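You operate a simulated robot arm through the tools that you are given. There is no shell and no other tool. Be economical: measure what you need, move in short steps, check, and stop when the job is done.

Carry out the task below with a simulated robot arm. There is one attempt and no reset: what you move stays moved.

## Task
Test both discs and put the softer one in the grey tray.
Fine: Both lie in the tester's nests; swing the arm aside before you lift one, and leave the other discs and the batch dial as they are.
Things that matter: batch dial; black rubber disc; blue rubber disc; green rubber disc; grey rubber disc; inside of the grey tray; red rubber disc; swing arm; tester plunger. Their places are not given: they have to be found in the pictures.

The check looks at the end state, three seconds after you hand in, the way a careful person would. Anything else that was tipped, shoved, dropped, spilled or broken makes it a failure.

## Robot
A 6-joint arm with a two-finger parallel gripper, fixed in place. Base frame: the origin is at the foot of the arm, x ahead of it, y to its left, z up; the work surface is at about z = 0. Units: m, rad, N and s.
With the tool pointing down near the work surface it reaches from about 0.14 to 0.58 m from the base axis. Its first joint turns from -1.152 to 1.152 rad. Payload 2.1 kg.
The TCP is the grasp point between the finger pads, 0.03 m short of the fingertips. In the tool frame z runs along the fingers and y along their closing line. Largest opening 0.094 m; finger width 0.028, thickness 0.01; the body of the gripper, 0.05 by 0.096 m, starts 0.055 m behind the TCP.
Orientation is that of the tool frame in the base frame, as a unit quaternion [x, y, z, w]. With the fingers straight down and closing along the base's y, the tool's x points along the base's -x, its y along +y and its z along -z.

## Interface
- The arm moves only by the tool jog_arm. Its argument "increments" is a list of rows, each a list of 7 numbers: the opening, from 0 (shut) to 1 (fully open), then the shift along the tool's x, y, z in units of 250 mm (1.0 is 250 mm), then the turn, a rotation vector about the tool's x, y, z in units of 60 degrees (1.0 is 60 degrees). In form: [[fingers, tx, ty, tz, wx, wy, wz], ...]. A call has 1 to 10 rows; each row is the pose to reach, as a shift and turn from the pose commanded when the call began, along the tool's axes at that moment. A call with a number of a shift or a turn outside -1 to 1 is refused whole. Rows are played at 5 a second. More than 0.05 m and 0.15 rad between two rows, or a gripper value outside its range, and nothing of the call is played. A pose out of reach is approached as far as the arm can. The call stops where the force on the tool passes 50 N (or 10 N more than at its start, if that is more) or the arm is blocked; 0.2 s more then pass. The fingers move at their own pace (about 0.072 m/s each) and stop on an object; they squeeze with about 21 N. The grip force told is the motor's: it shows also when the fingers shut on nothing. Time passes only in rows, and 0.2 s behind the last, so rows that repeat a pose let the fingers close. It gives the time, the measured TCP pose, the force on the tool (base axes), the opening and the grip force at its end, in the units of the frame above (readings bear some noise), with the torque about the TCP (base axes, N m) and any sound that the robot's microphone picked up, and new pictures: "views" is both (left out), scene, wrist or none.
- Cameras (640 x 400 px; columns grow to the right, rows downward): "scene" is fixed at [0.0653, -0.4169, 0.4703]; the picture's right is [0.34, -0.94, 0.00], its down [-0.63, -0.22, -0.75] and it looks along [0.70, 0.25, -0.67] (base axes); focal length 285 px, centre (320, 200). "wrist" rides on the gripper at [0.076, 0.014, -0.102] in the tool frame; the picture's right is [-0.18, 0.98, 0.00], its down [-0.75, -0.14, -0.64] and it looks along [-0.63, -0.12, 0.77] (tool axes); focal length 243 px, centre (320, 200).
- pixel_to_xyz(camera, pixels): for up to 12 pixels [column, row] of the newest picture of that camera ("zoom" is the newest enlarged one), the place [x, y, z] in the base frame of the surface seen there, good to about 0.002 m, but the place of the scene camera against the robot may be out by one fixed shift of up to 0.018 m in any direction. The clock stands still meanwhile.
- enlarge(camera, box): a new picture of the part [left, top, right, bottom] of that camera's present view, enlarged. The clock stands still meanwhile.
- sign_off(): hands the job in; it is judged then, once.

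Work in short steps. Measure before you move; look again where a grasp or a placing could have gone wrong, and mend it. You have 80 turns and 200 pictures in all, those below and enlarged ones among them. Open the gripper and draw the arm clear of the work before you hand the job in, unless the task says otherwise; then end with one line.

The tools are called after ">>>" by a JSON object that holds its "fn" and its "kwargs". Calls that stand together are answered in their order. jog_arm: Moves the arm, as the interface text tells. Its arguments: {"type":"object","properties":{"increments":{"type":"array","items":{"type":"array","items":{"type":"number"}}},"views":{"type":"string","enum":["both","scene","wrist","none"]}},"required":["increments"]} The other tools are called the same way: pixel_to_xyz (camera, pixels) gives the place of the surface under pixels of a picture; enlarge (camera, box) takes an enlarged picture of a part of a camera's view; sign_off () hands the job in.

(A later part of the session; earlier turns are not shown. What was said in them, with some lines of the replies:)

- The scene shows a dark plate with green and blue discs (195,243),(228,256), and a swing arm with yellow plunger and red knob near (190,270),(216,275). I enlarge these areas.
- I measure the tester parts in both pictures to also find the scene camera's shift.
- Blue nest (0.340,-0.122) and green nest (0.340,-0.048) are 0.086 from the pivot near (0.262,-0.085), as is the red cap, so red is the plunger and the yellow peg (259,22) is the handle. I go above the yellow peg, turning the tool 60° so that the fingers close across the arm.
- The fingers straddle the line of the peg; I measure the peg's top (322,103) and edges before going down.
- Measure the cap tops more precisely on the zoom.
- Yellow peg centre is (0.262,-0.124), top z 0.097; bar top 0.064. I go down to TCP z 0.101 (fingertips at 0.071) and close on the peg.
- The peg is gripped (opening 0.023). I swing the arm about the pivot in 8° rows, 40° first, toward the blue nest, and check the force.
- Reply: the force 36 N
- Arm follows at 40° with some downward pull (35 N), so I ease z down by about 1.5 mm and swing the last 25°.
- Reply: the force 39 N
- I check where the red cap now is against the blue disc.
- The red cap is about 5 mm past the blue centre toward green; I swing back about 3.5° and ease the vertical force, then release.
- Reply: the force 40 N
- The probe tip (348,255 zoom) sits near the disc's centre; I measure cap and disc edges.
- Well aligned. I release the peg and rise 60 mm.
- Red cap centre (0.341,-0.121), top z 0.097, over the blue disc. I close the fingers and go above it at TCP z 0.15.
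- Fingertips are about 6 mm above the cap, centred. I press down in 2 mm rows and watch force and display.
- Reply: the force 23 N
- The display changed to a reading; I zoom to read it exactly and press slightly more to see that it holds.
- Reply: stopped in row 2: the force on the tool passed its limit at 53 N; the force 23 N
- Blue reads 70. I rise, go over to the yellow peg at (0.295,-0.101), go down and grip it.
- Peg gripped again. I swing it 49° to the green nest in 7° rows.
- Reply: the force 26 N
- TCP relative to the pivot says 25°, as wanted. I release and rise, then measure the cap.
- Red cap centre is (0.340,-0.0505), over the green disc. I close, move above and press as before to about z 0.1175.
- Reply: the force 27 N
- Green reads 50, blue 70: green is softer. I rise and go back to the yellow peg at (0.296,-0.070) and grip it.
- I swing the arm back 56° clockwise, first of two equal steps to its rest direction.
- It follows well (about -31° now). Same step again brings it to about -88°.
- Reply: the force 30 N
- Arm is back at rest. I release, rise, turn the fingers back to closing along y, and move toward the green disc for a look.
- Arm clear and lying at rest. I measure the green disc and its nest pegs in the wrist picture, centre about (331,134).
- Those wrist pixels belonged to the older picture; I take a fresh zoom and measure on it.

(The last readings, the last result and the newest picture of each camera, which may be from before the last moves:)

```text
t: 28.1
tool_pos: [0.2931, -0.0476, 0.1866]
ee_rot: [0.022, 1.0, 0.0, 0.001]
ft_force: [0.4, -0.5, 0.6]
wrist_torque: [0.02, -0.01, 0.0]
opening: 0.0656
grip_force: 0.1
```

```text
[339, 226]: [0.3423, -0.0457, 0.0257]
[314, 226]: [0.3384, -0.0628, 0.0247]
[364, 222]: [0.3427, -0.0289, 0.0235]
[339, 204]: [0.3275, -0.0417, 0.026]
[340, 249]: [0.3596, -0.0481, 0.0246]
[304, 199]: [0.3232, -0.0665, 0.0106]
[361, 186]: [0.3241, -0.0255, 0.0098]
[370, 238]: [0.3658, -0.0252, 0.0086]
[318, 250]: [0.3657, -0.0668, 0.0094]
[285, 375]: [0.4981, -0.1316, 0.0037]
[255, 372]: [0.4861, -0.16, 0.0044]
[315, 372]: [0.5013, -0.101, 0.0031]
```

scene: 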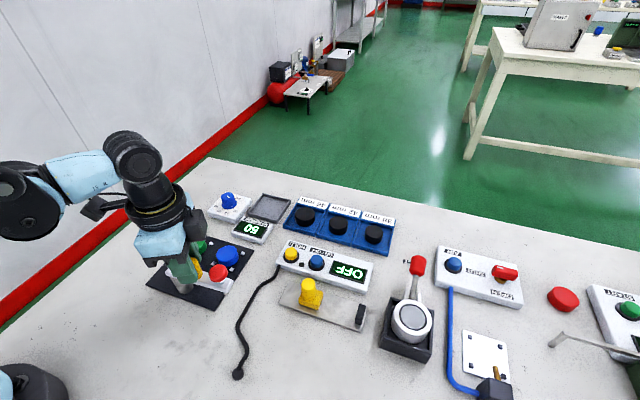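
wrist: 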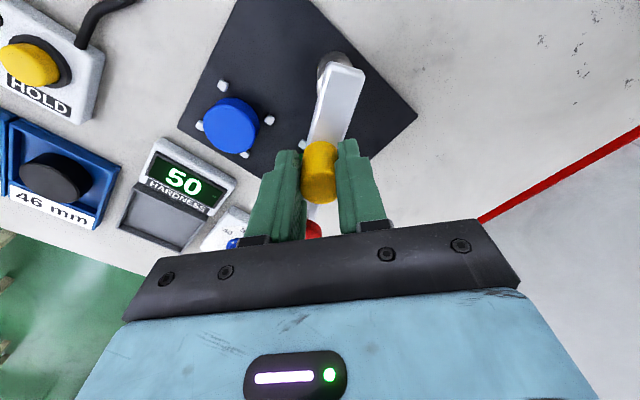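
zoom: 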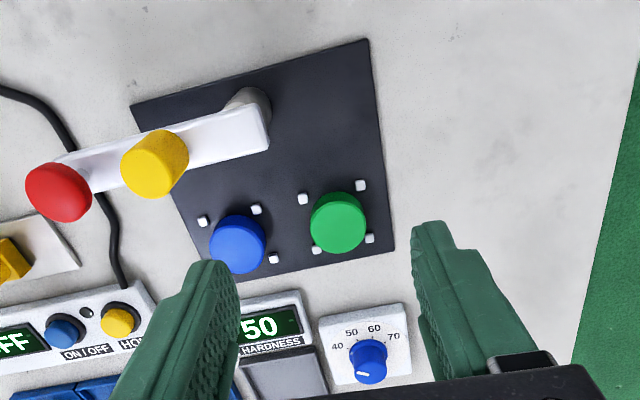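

Green disc centre ≈(0.3435,-0.046), top 0.025, pegs top 0.010 at ±0.0206. I go over it, square the yaw, and come down to TCP z 0.055 first.

>>> {"fn": "jog_arm", "kwargs": {"increments": [[0.7, -0.07, 0.005, 0.1, 0, 0, -0.042], [0.7, -0.14, 0.01, 0.2, 0, 0, -0.042], [0.7, -0.201, 0.015, 0.3, 0, 0, -0.042], [0.7, -0.201, 0.015, 0.4, 0, 0, -0.042], [0.7, -0.201, 0.015, 0.48, 0, 0, -0.042], [0.7, -0.201, 0.015, 0.526, 0, 0, -0.042], [0.7, -0.201, 0.015, 0.526, 0, 0, -0.042]]}}

>>> {"fn": "enlarge", "kwargs": {"camera": "scene", "box": [150, 200, 260, 290]}}

```text
t: 29.6
tool_pos: [0.3421, -0.0472, 0.0572]
ee_rot: [0.002, 1.0, 0.0, 0.0]
ft_force: [-0.6, 0.1, 0.7]
wrist_torque: [0.02, 0.0, -0.02]
opening: 0.0658
grip_force: 0.0
```

scene: 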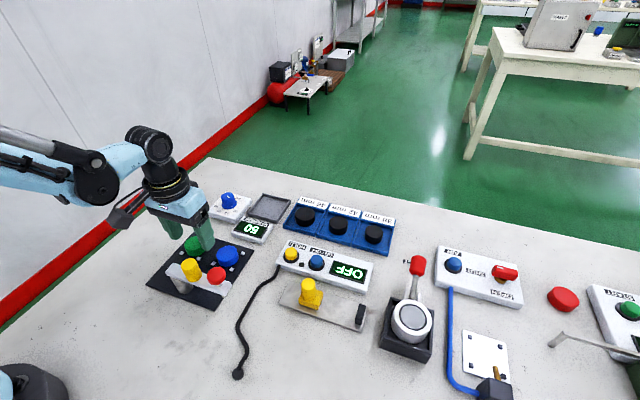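
wrist: 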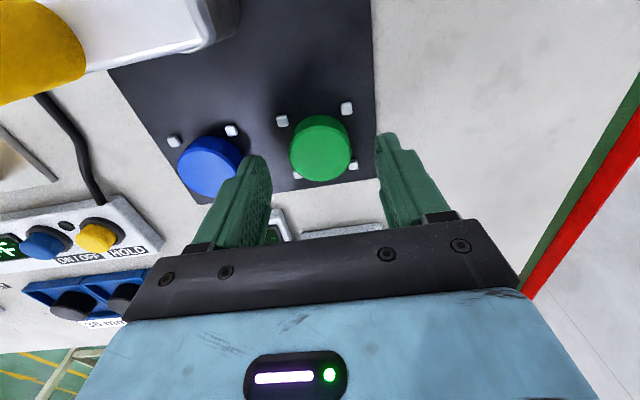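

```text
4.44 times, centred on (205, 245) of scene
```

zoom: 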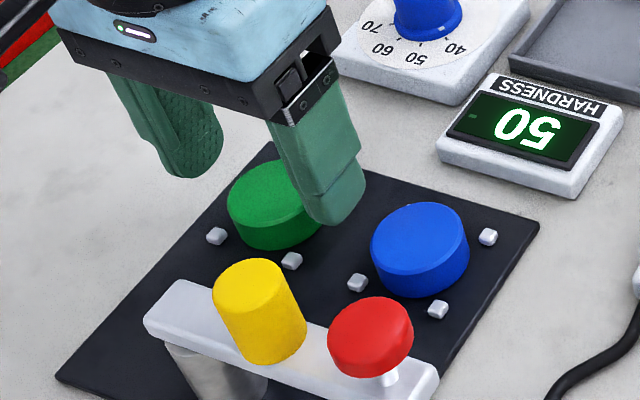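

I refine the disc centre from this closer wrist picture (320,152).

>>> {"fn": "pixel_to_xyz", "kwargs": {"camera": "wrist", "pixels": [[321, 155], [293, 155], [349, 155], [321, 131], [321, 178], [282, 121], [347, 108], [353, 165]]}}

```text
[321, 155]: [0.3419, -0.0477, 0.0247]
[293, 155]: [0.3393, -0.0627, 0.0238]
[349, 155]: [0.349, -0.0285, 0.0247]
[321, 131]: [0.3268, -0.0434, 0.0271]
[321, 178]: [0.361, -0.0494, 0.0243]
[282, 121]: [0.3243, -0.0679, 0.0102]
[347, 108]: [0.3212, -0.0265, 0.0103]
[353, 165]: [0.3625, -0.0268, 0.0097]
```

Centred at (0.343,-0.0465). I go down to TCP z ≈0.041 (tips just above the pegs' tops) and close.

>>> {"fn": "jog_arm", "kwargs": {"increments": [[0.7, -0.004, 0.002, 0.03, 0, 0, 0], [0.7, -0.004, 0.002, 0.058, 0, 0, 0], [0.7, -0.004, 0.002, 0.058, 0, 0, 0], [0, -0.004, 0.002, 0.058, 0, 0, 0], [0, -0.004, 0.002, 0.058, 0, 0, 0], [0, -0.004, 0.002, 0.058, 0, 0, 0], [0, -0.004, 0.002, 0.058, 0, 0, 0]], "views": "wrist"}}

```text
t: 31.2
tool_pos: [0.3441, -0.0467, 0.0424]
ee_rot: [0.0, 1.0, 0.001, 0.0]
ft_force: [0.3, 0.3, 0.4]
wrist_torque: [-0.01, -0.02, 0.0]
opening: 0.0384
grip_force: 21.4
```

wrist: 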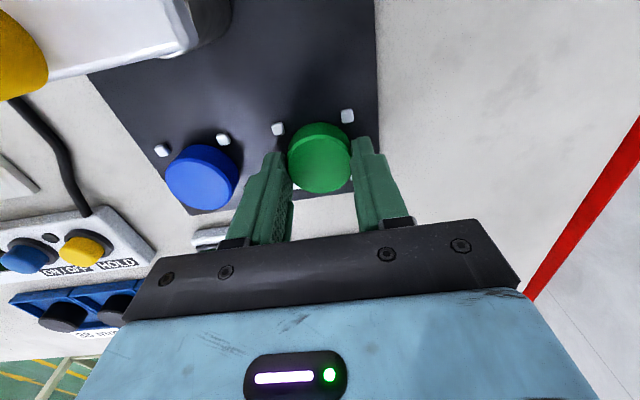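

Disc held (opening 0.038). I lift straight up 90 mm.

>>> {"fn": "jog_arm", "kwargs": {"increments": [[0, 0, 0, -0.06, 0, 0, 0], [0, 0, 0, -0.14, 0, 0, 0], [0, 0, 0, -0.25, 0, 0, 0], [0, 0, 0, -0.36, 0, 0, 0], [0, -0.12, -0.08, -0.4, 0, 0, 0], [0, -0.24, -0.16, -0.4, 0, 0, 0], [0, -0.34, -0.24, -0.4, 0, 0, 0], [0, -0.42, -0.32, -0.4, 0, 0, 0], [0, -0.42, -0.32, -0.4, 0, 0, 0]]}}

>>> {"fn": "enlarge", "kwargs": {"camera": "wrist", "box": [220, 40, 440, 240]}}

>>> {"fn": "enlarge", "kwargs": {"camera": "scene", "box": [200, 170, 300, 250]}}

```text
t: 33.2
tool_pos: [0.4511, -0.1284, 0.1418]
ee_rot: [0.001, 1.0, 0.001, 0.0]
ft_force: [0.1, 0.3, -1.0]
wrist_torque: [0.02, 0.04, -0.03]
opening: 0.038
grip_force: 20.9
```

scene: 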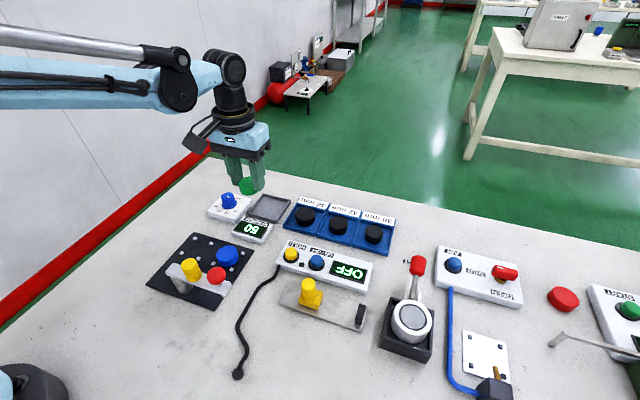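
wrist: 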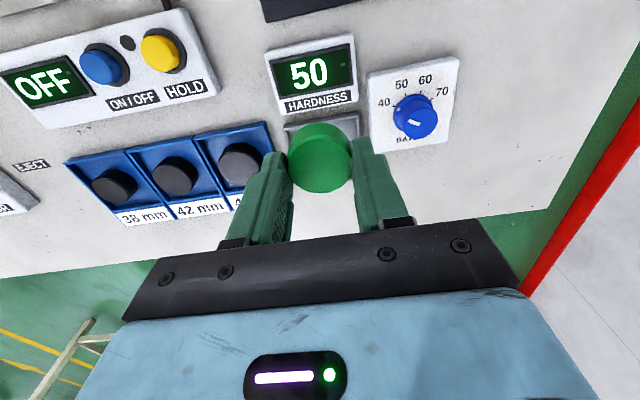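

```text
2.00 times, centred on (330, 140) of wrist
```

zoom: 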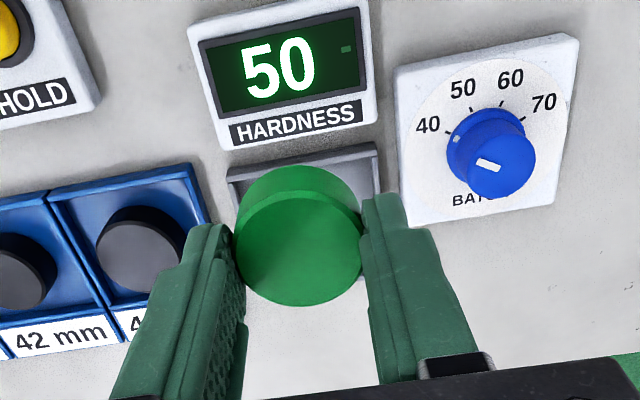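

```text
5.00 times, centred on (250, 210) of scene
```

zoom: 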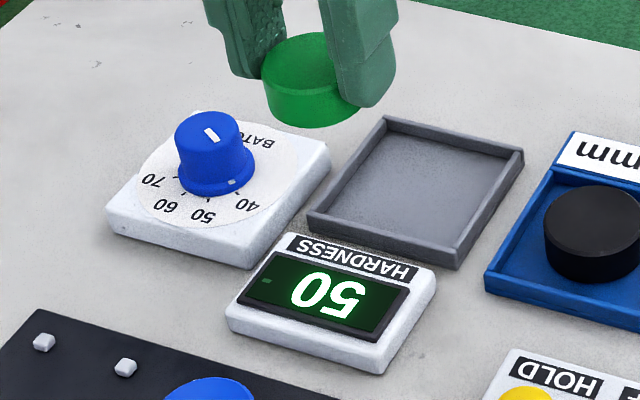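

I measure the tray's rim corners in this zoom, and a display corner in both cameras to fix the camera shift.

>>> {"fn": "pixel_to_xyz", "kwargs": {"camera": "zoom", "pixels": [[314, 214], [386, 120], [520, 156], [454, 258], [425, 185], [335, 212], [392, 137], [505, 168], [448, 245], [432, 265], [291, 238]]}}

>>> {"fn": "pixel_to_xyz", "kwargs": {"camera": "wrist", "pixels": [[357, 90], [279, 114], [284, 127], [356, 112], [288, 126], [408, 101]]}}

```text
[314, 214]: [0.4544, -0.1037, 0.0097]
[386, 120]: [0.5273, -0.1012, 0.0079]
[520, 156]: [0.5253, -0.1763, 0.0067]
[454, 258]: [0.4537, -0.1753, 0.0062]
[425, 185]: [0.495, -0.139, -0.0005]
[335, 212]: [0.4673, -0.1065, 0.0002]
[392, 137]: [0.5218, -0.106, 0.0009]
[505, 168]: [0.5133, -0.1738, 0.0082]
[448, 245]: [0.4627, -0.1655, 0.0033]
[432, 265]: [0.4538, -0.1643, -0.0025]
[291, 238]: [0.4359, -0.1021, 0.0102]
```

```text
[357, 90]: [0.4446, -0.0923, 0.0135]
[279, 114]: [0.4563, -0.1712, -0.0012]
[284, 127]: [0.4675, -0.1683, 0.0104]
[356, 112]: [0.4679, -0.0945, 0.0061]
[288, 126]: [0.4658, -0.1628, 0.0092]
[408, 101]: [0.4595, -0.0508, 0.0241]
```

Tray centre corrected to about (0.503,-0.130), inner size ≈0.066. I move over it and come down to TCP z 0.055.

>>> {"fn": "jog_arm", "kwargs": {"increments": [[0, -0.1, -0.003, 0, 0, 0, 0], [0, -0.208, -0.006, 0, 0, 0, 0], [0, -0.208, -0.006, 0.12, 0, 0, 0], [0, -0.208, -0.006, 0.22, 0, 0, 0], [0, -0.208, -0.006, 0.3, 0, 0, 0], [0, -0.208, -0.006, 0.347, 0, 0, 0], [0, -0.208, -0.006, 0.347, 0, 0, 0]]}}

>>> {"fn": "enlarge", "kwargs": {"camera": "scene", "box": [210, 160, 310, 240]}}

>>> {"fn": "enlarge", "kwargs": {"camera": "wrist", "box": [220, 40, 440, 240]}}

```text
t: 34.9
tool_pos: [0.5006, -0.1289, 0.0557]
ee_rot: [0.0, 1.0, 0.001, 0.0]
ft_force: [-0.3, -0.2, -0.4]
wrist_torque: [-0.02, 0.0, -0.02]
opening: 0.0383
grip_force: 20.6
```

scene: 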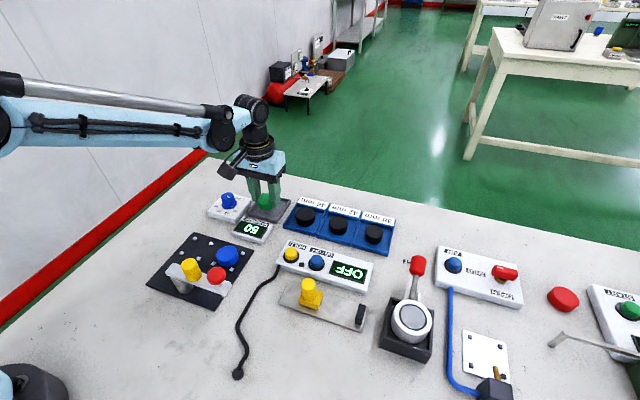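
wrist: 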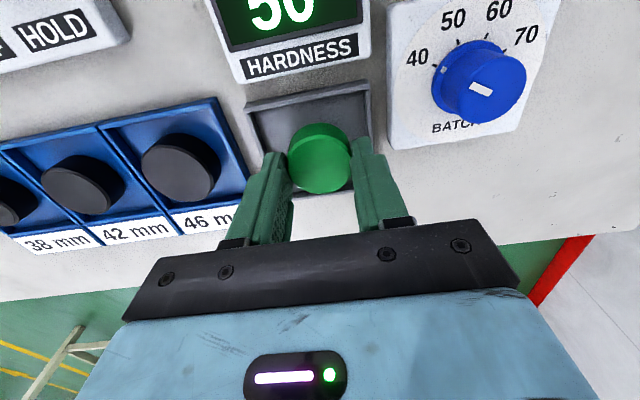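

```text
5.00 times, centred on (260, 200) of scene
```

zoom: 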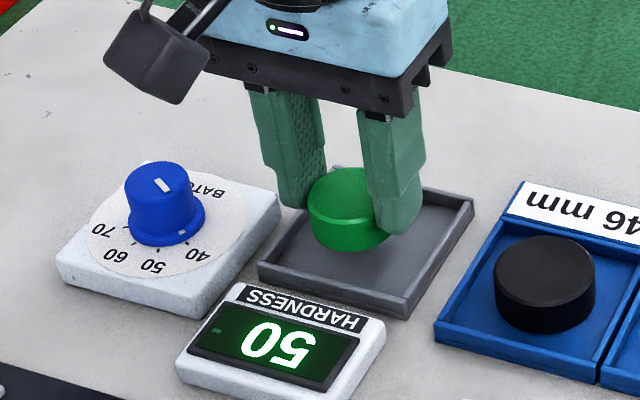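

```text
2.00 times, centred on (330, 140) of wrist
```

zoom: 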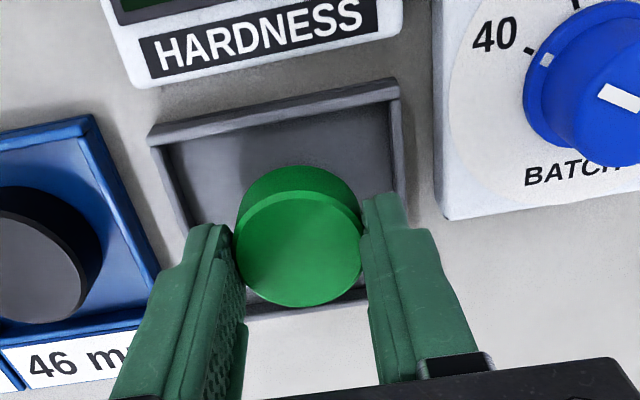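

I check the tray corners in this close view for y-centring before going down.

>>> {"fn": "pixel_to_xyz", "kwargs": {"camera": "zoom", "pixels": [[152, 135], [396, 83], [405, 150], [180, 200], [210, 170], [350, 140], [302, 255]]}}

```text
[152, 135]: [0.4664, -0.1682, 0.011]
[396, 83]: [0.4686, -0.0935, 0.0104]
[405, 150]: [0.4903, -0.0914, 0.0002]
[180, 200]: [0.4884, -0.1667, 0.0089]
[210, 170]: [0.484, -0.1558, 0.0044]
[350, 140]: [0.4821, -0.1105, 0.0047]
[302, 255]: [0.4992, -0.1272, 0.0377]
```

Tray floor z≈0.0045, centre y≈-0.131. I lower to TCP z ≈0.042, open slightly so the fingers clear the walls, and rise.

>>> {"fn": "jog_arm", "kwargs": {"increments": [[0, -0.008, -0.008, 0.02, 0, 0, 0], [0, -0.008, -0.008, 0.042, 0, 0, 0], [0, -0.008, -0.008, 0.053, 0, 0, 0], [0, -0.008, -0.008, 0.053, 0, 0, 0]], "views": "scene"}}

>>> {"fn": "enlarge", "kwargs": {"camera": "scene", "box": [210, 160, 310, 240]}}

```text
t: 35.9
tool_pos: [0.5028, -0.1338, 0.0432]
ee_rot: [0.0, 1.0, 0.001, 0.0]
ft_force: [0.3, -0.3, -0.1]
wrist_torque: [-0.01, 0.01, 0.04]
opening: 0.0383
grip_force: 21.0
```

scene: 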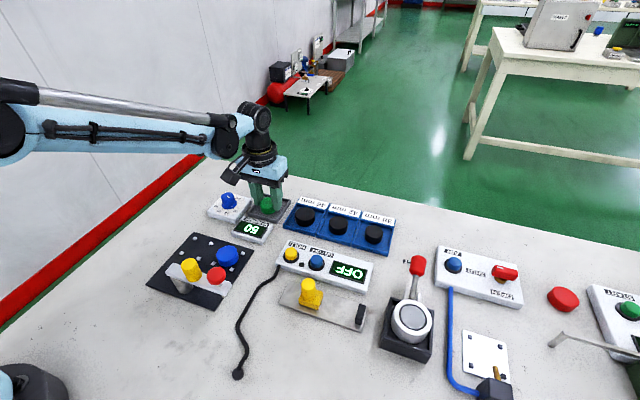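

```text
5.00 times, centred on (260, 200) of scene
```

zoom: 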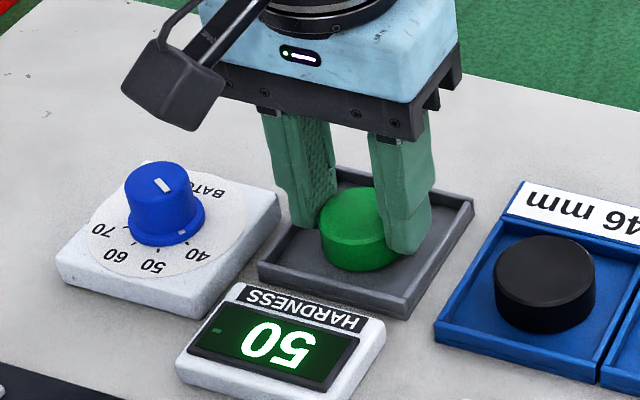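

Disc is within the tray, about a millimetre above the floor. I nudge y back 2 mm, lower 1 mm, open slightly and rise.

>>> {"fn": "jog_arm", "kwargs": {"increments": [[0, 0, 0.008, 0.004, 0, 0, 0], [0, 0, 0.008, 0.005, 0, 0, 0], [0.48, 0, 0.008, 0.005, 0, 0, 0], [0.48, 0, 0.008, 0.005, 0, 0, 0], [0.48, 0, 0.008, -0.04, 0, 0, 0], [0.48, 0, 0.008, -0.12, 0, 0, 0], [0.6, 0, 0.008, -0.25, 0, 0, 0], [0.8, 0, 0.008, -0.38, 0, 0, 0], [1, 0.1, 0.008, -0.5, 0, 0, 0], [1, 0.2, 0.1, -0.6, 0, 0, 0]]}}

>>> {"fn": "enlarge", "kwargs": {"camera": "scene", "box": [150, 170, 310, 310]}}

>>> {"fn": "enlarge", "kwargs": {"camera": "wrist", "box": [200, 0, 440, 240]}}

```text
t: 38.0
tool_pos: [0.4536, -0.1076, 0.1916]
ee_rot: [0.0, 1.0, 0.002, 0.0]
ft_force: [0.3, 0.2, 0.3]
wrist_torque: [0.01, 0.01, 0.03]
opening: 0.0942
grip_force: 0.0
```

scene: 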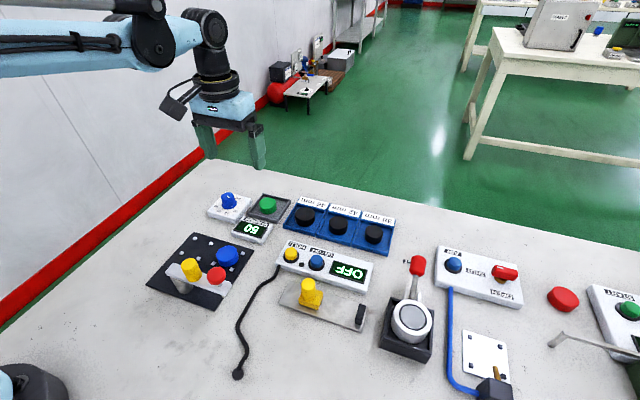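
wrist: 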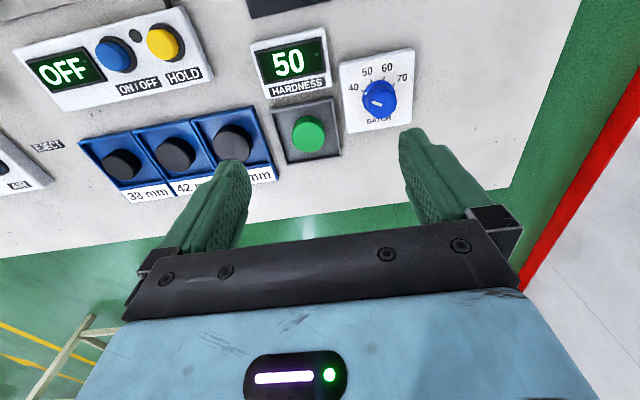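

```text
2.86 times, centred on (230, 240) of scene
```

zoom: 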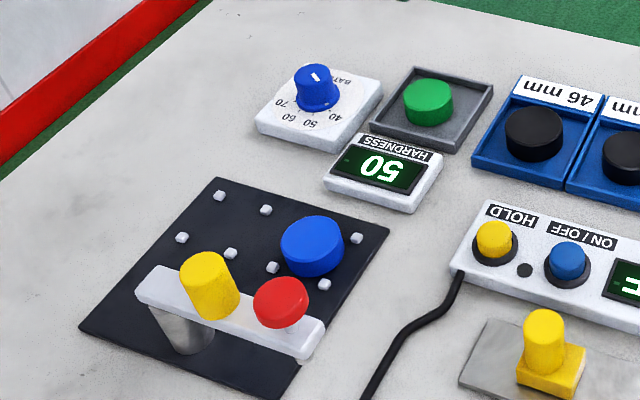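

```text
1.67 times, centred on (320, 120) of wrist
```

zoom: 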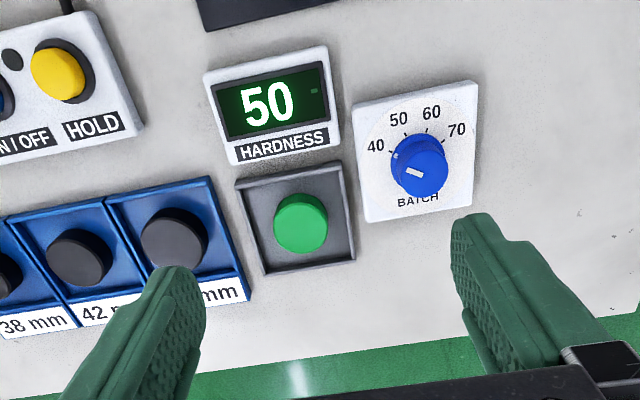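

The green disc lies flat in the grey tray. Blue is still in its nest, the swing arm and dial are as they were, and the gripper is open and clear, so I hand in.

>>> {"fn": "sign_off", "kwargs": {}}

```text
The job is handed in.
```

I tested both discs (green read 50, blue read 70), put the softer green one in the grey tray, and handed the job in; the blue disc, the other discs and the batch dial were left as they were.
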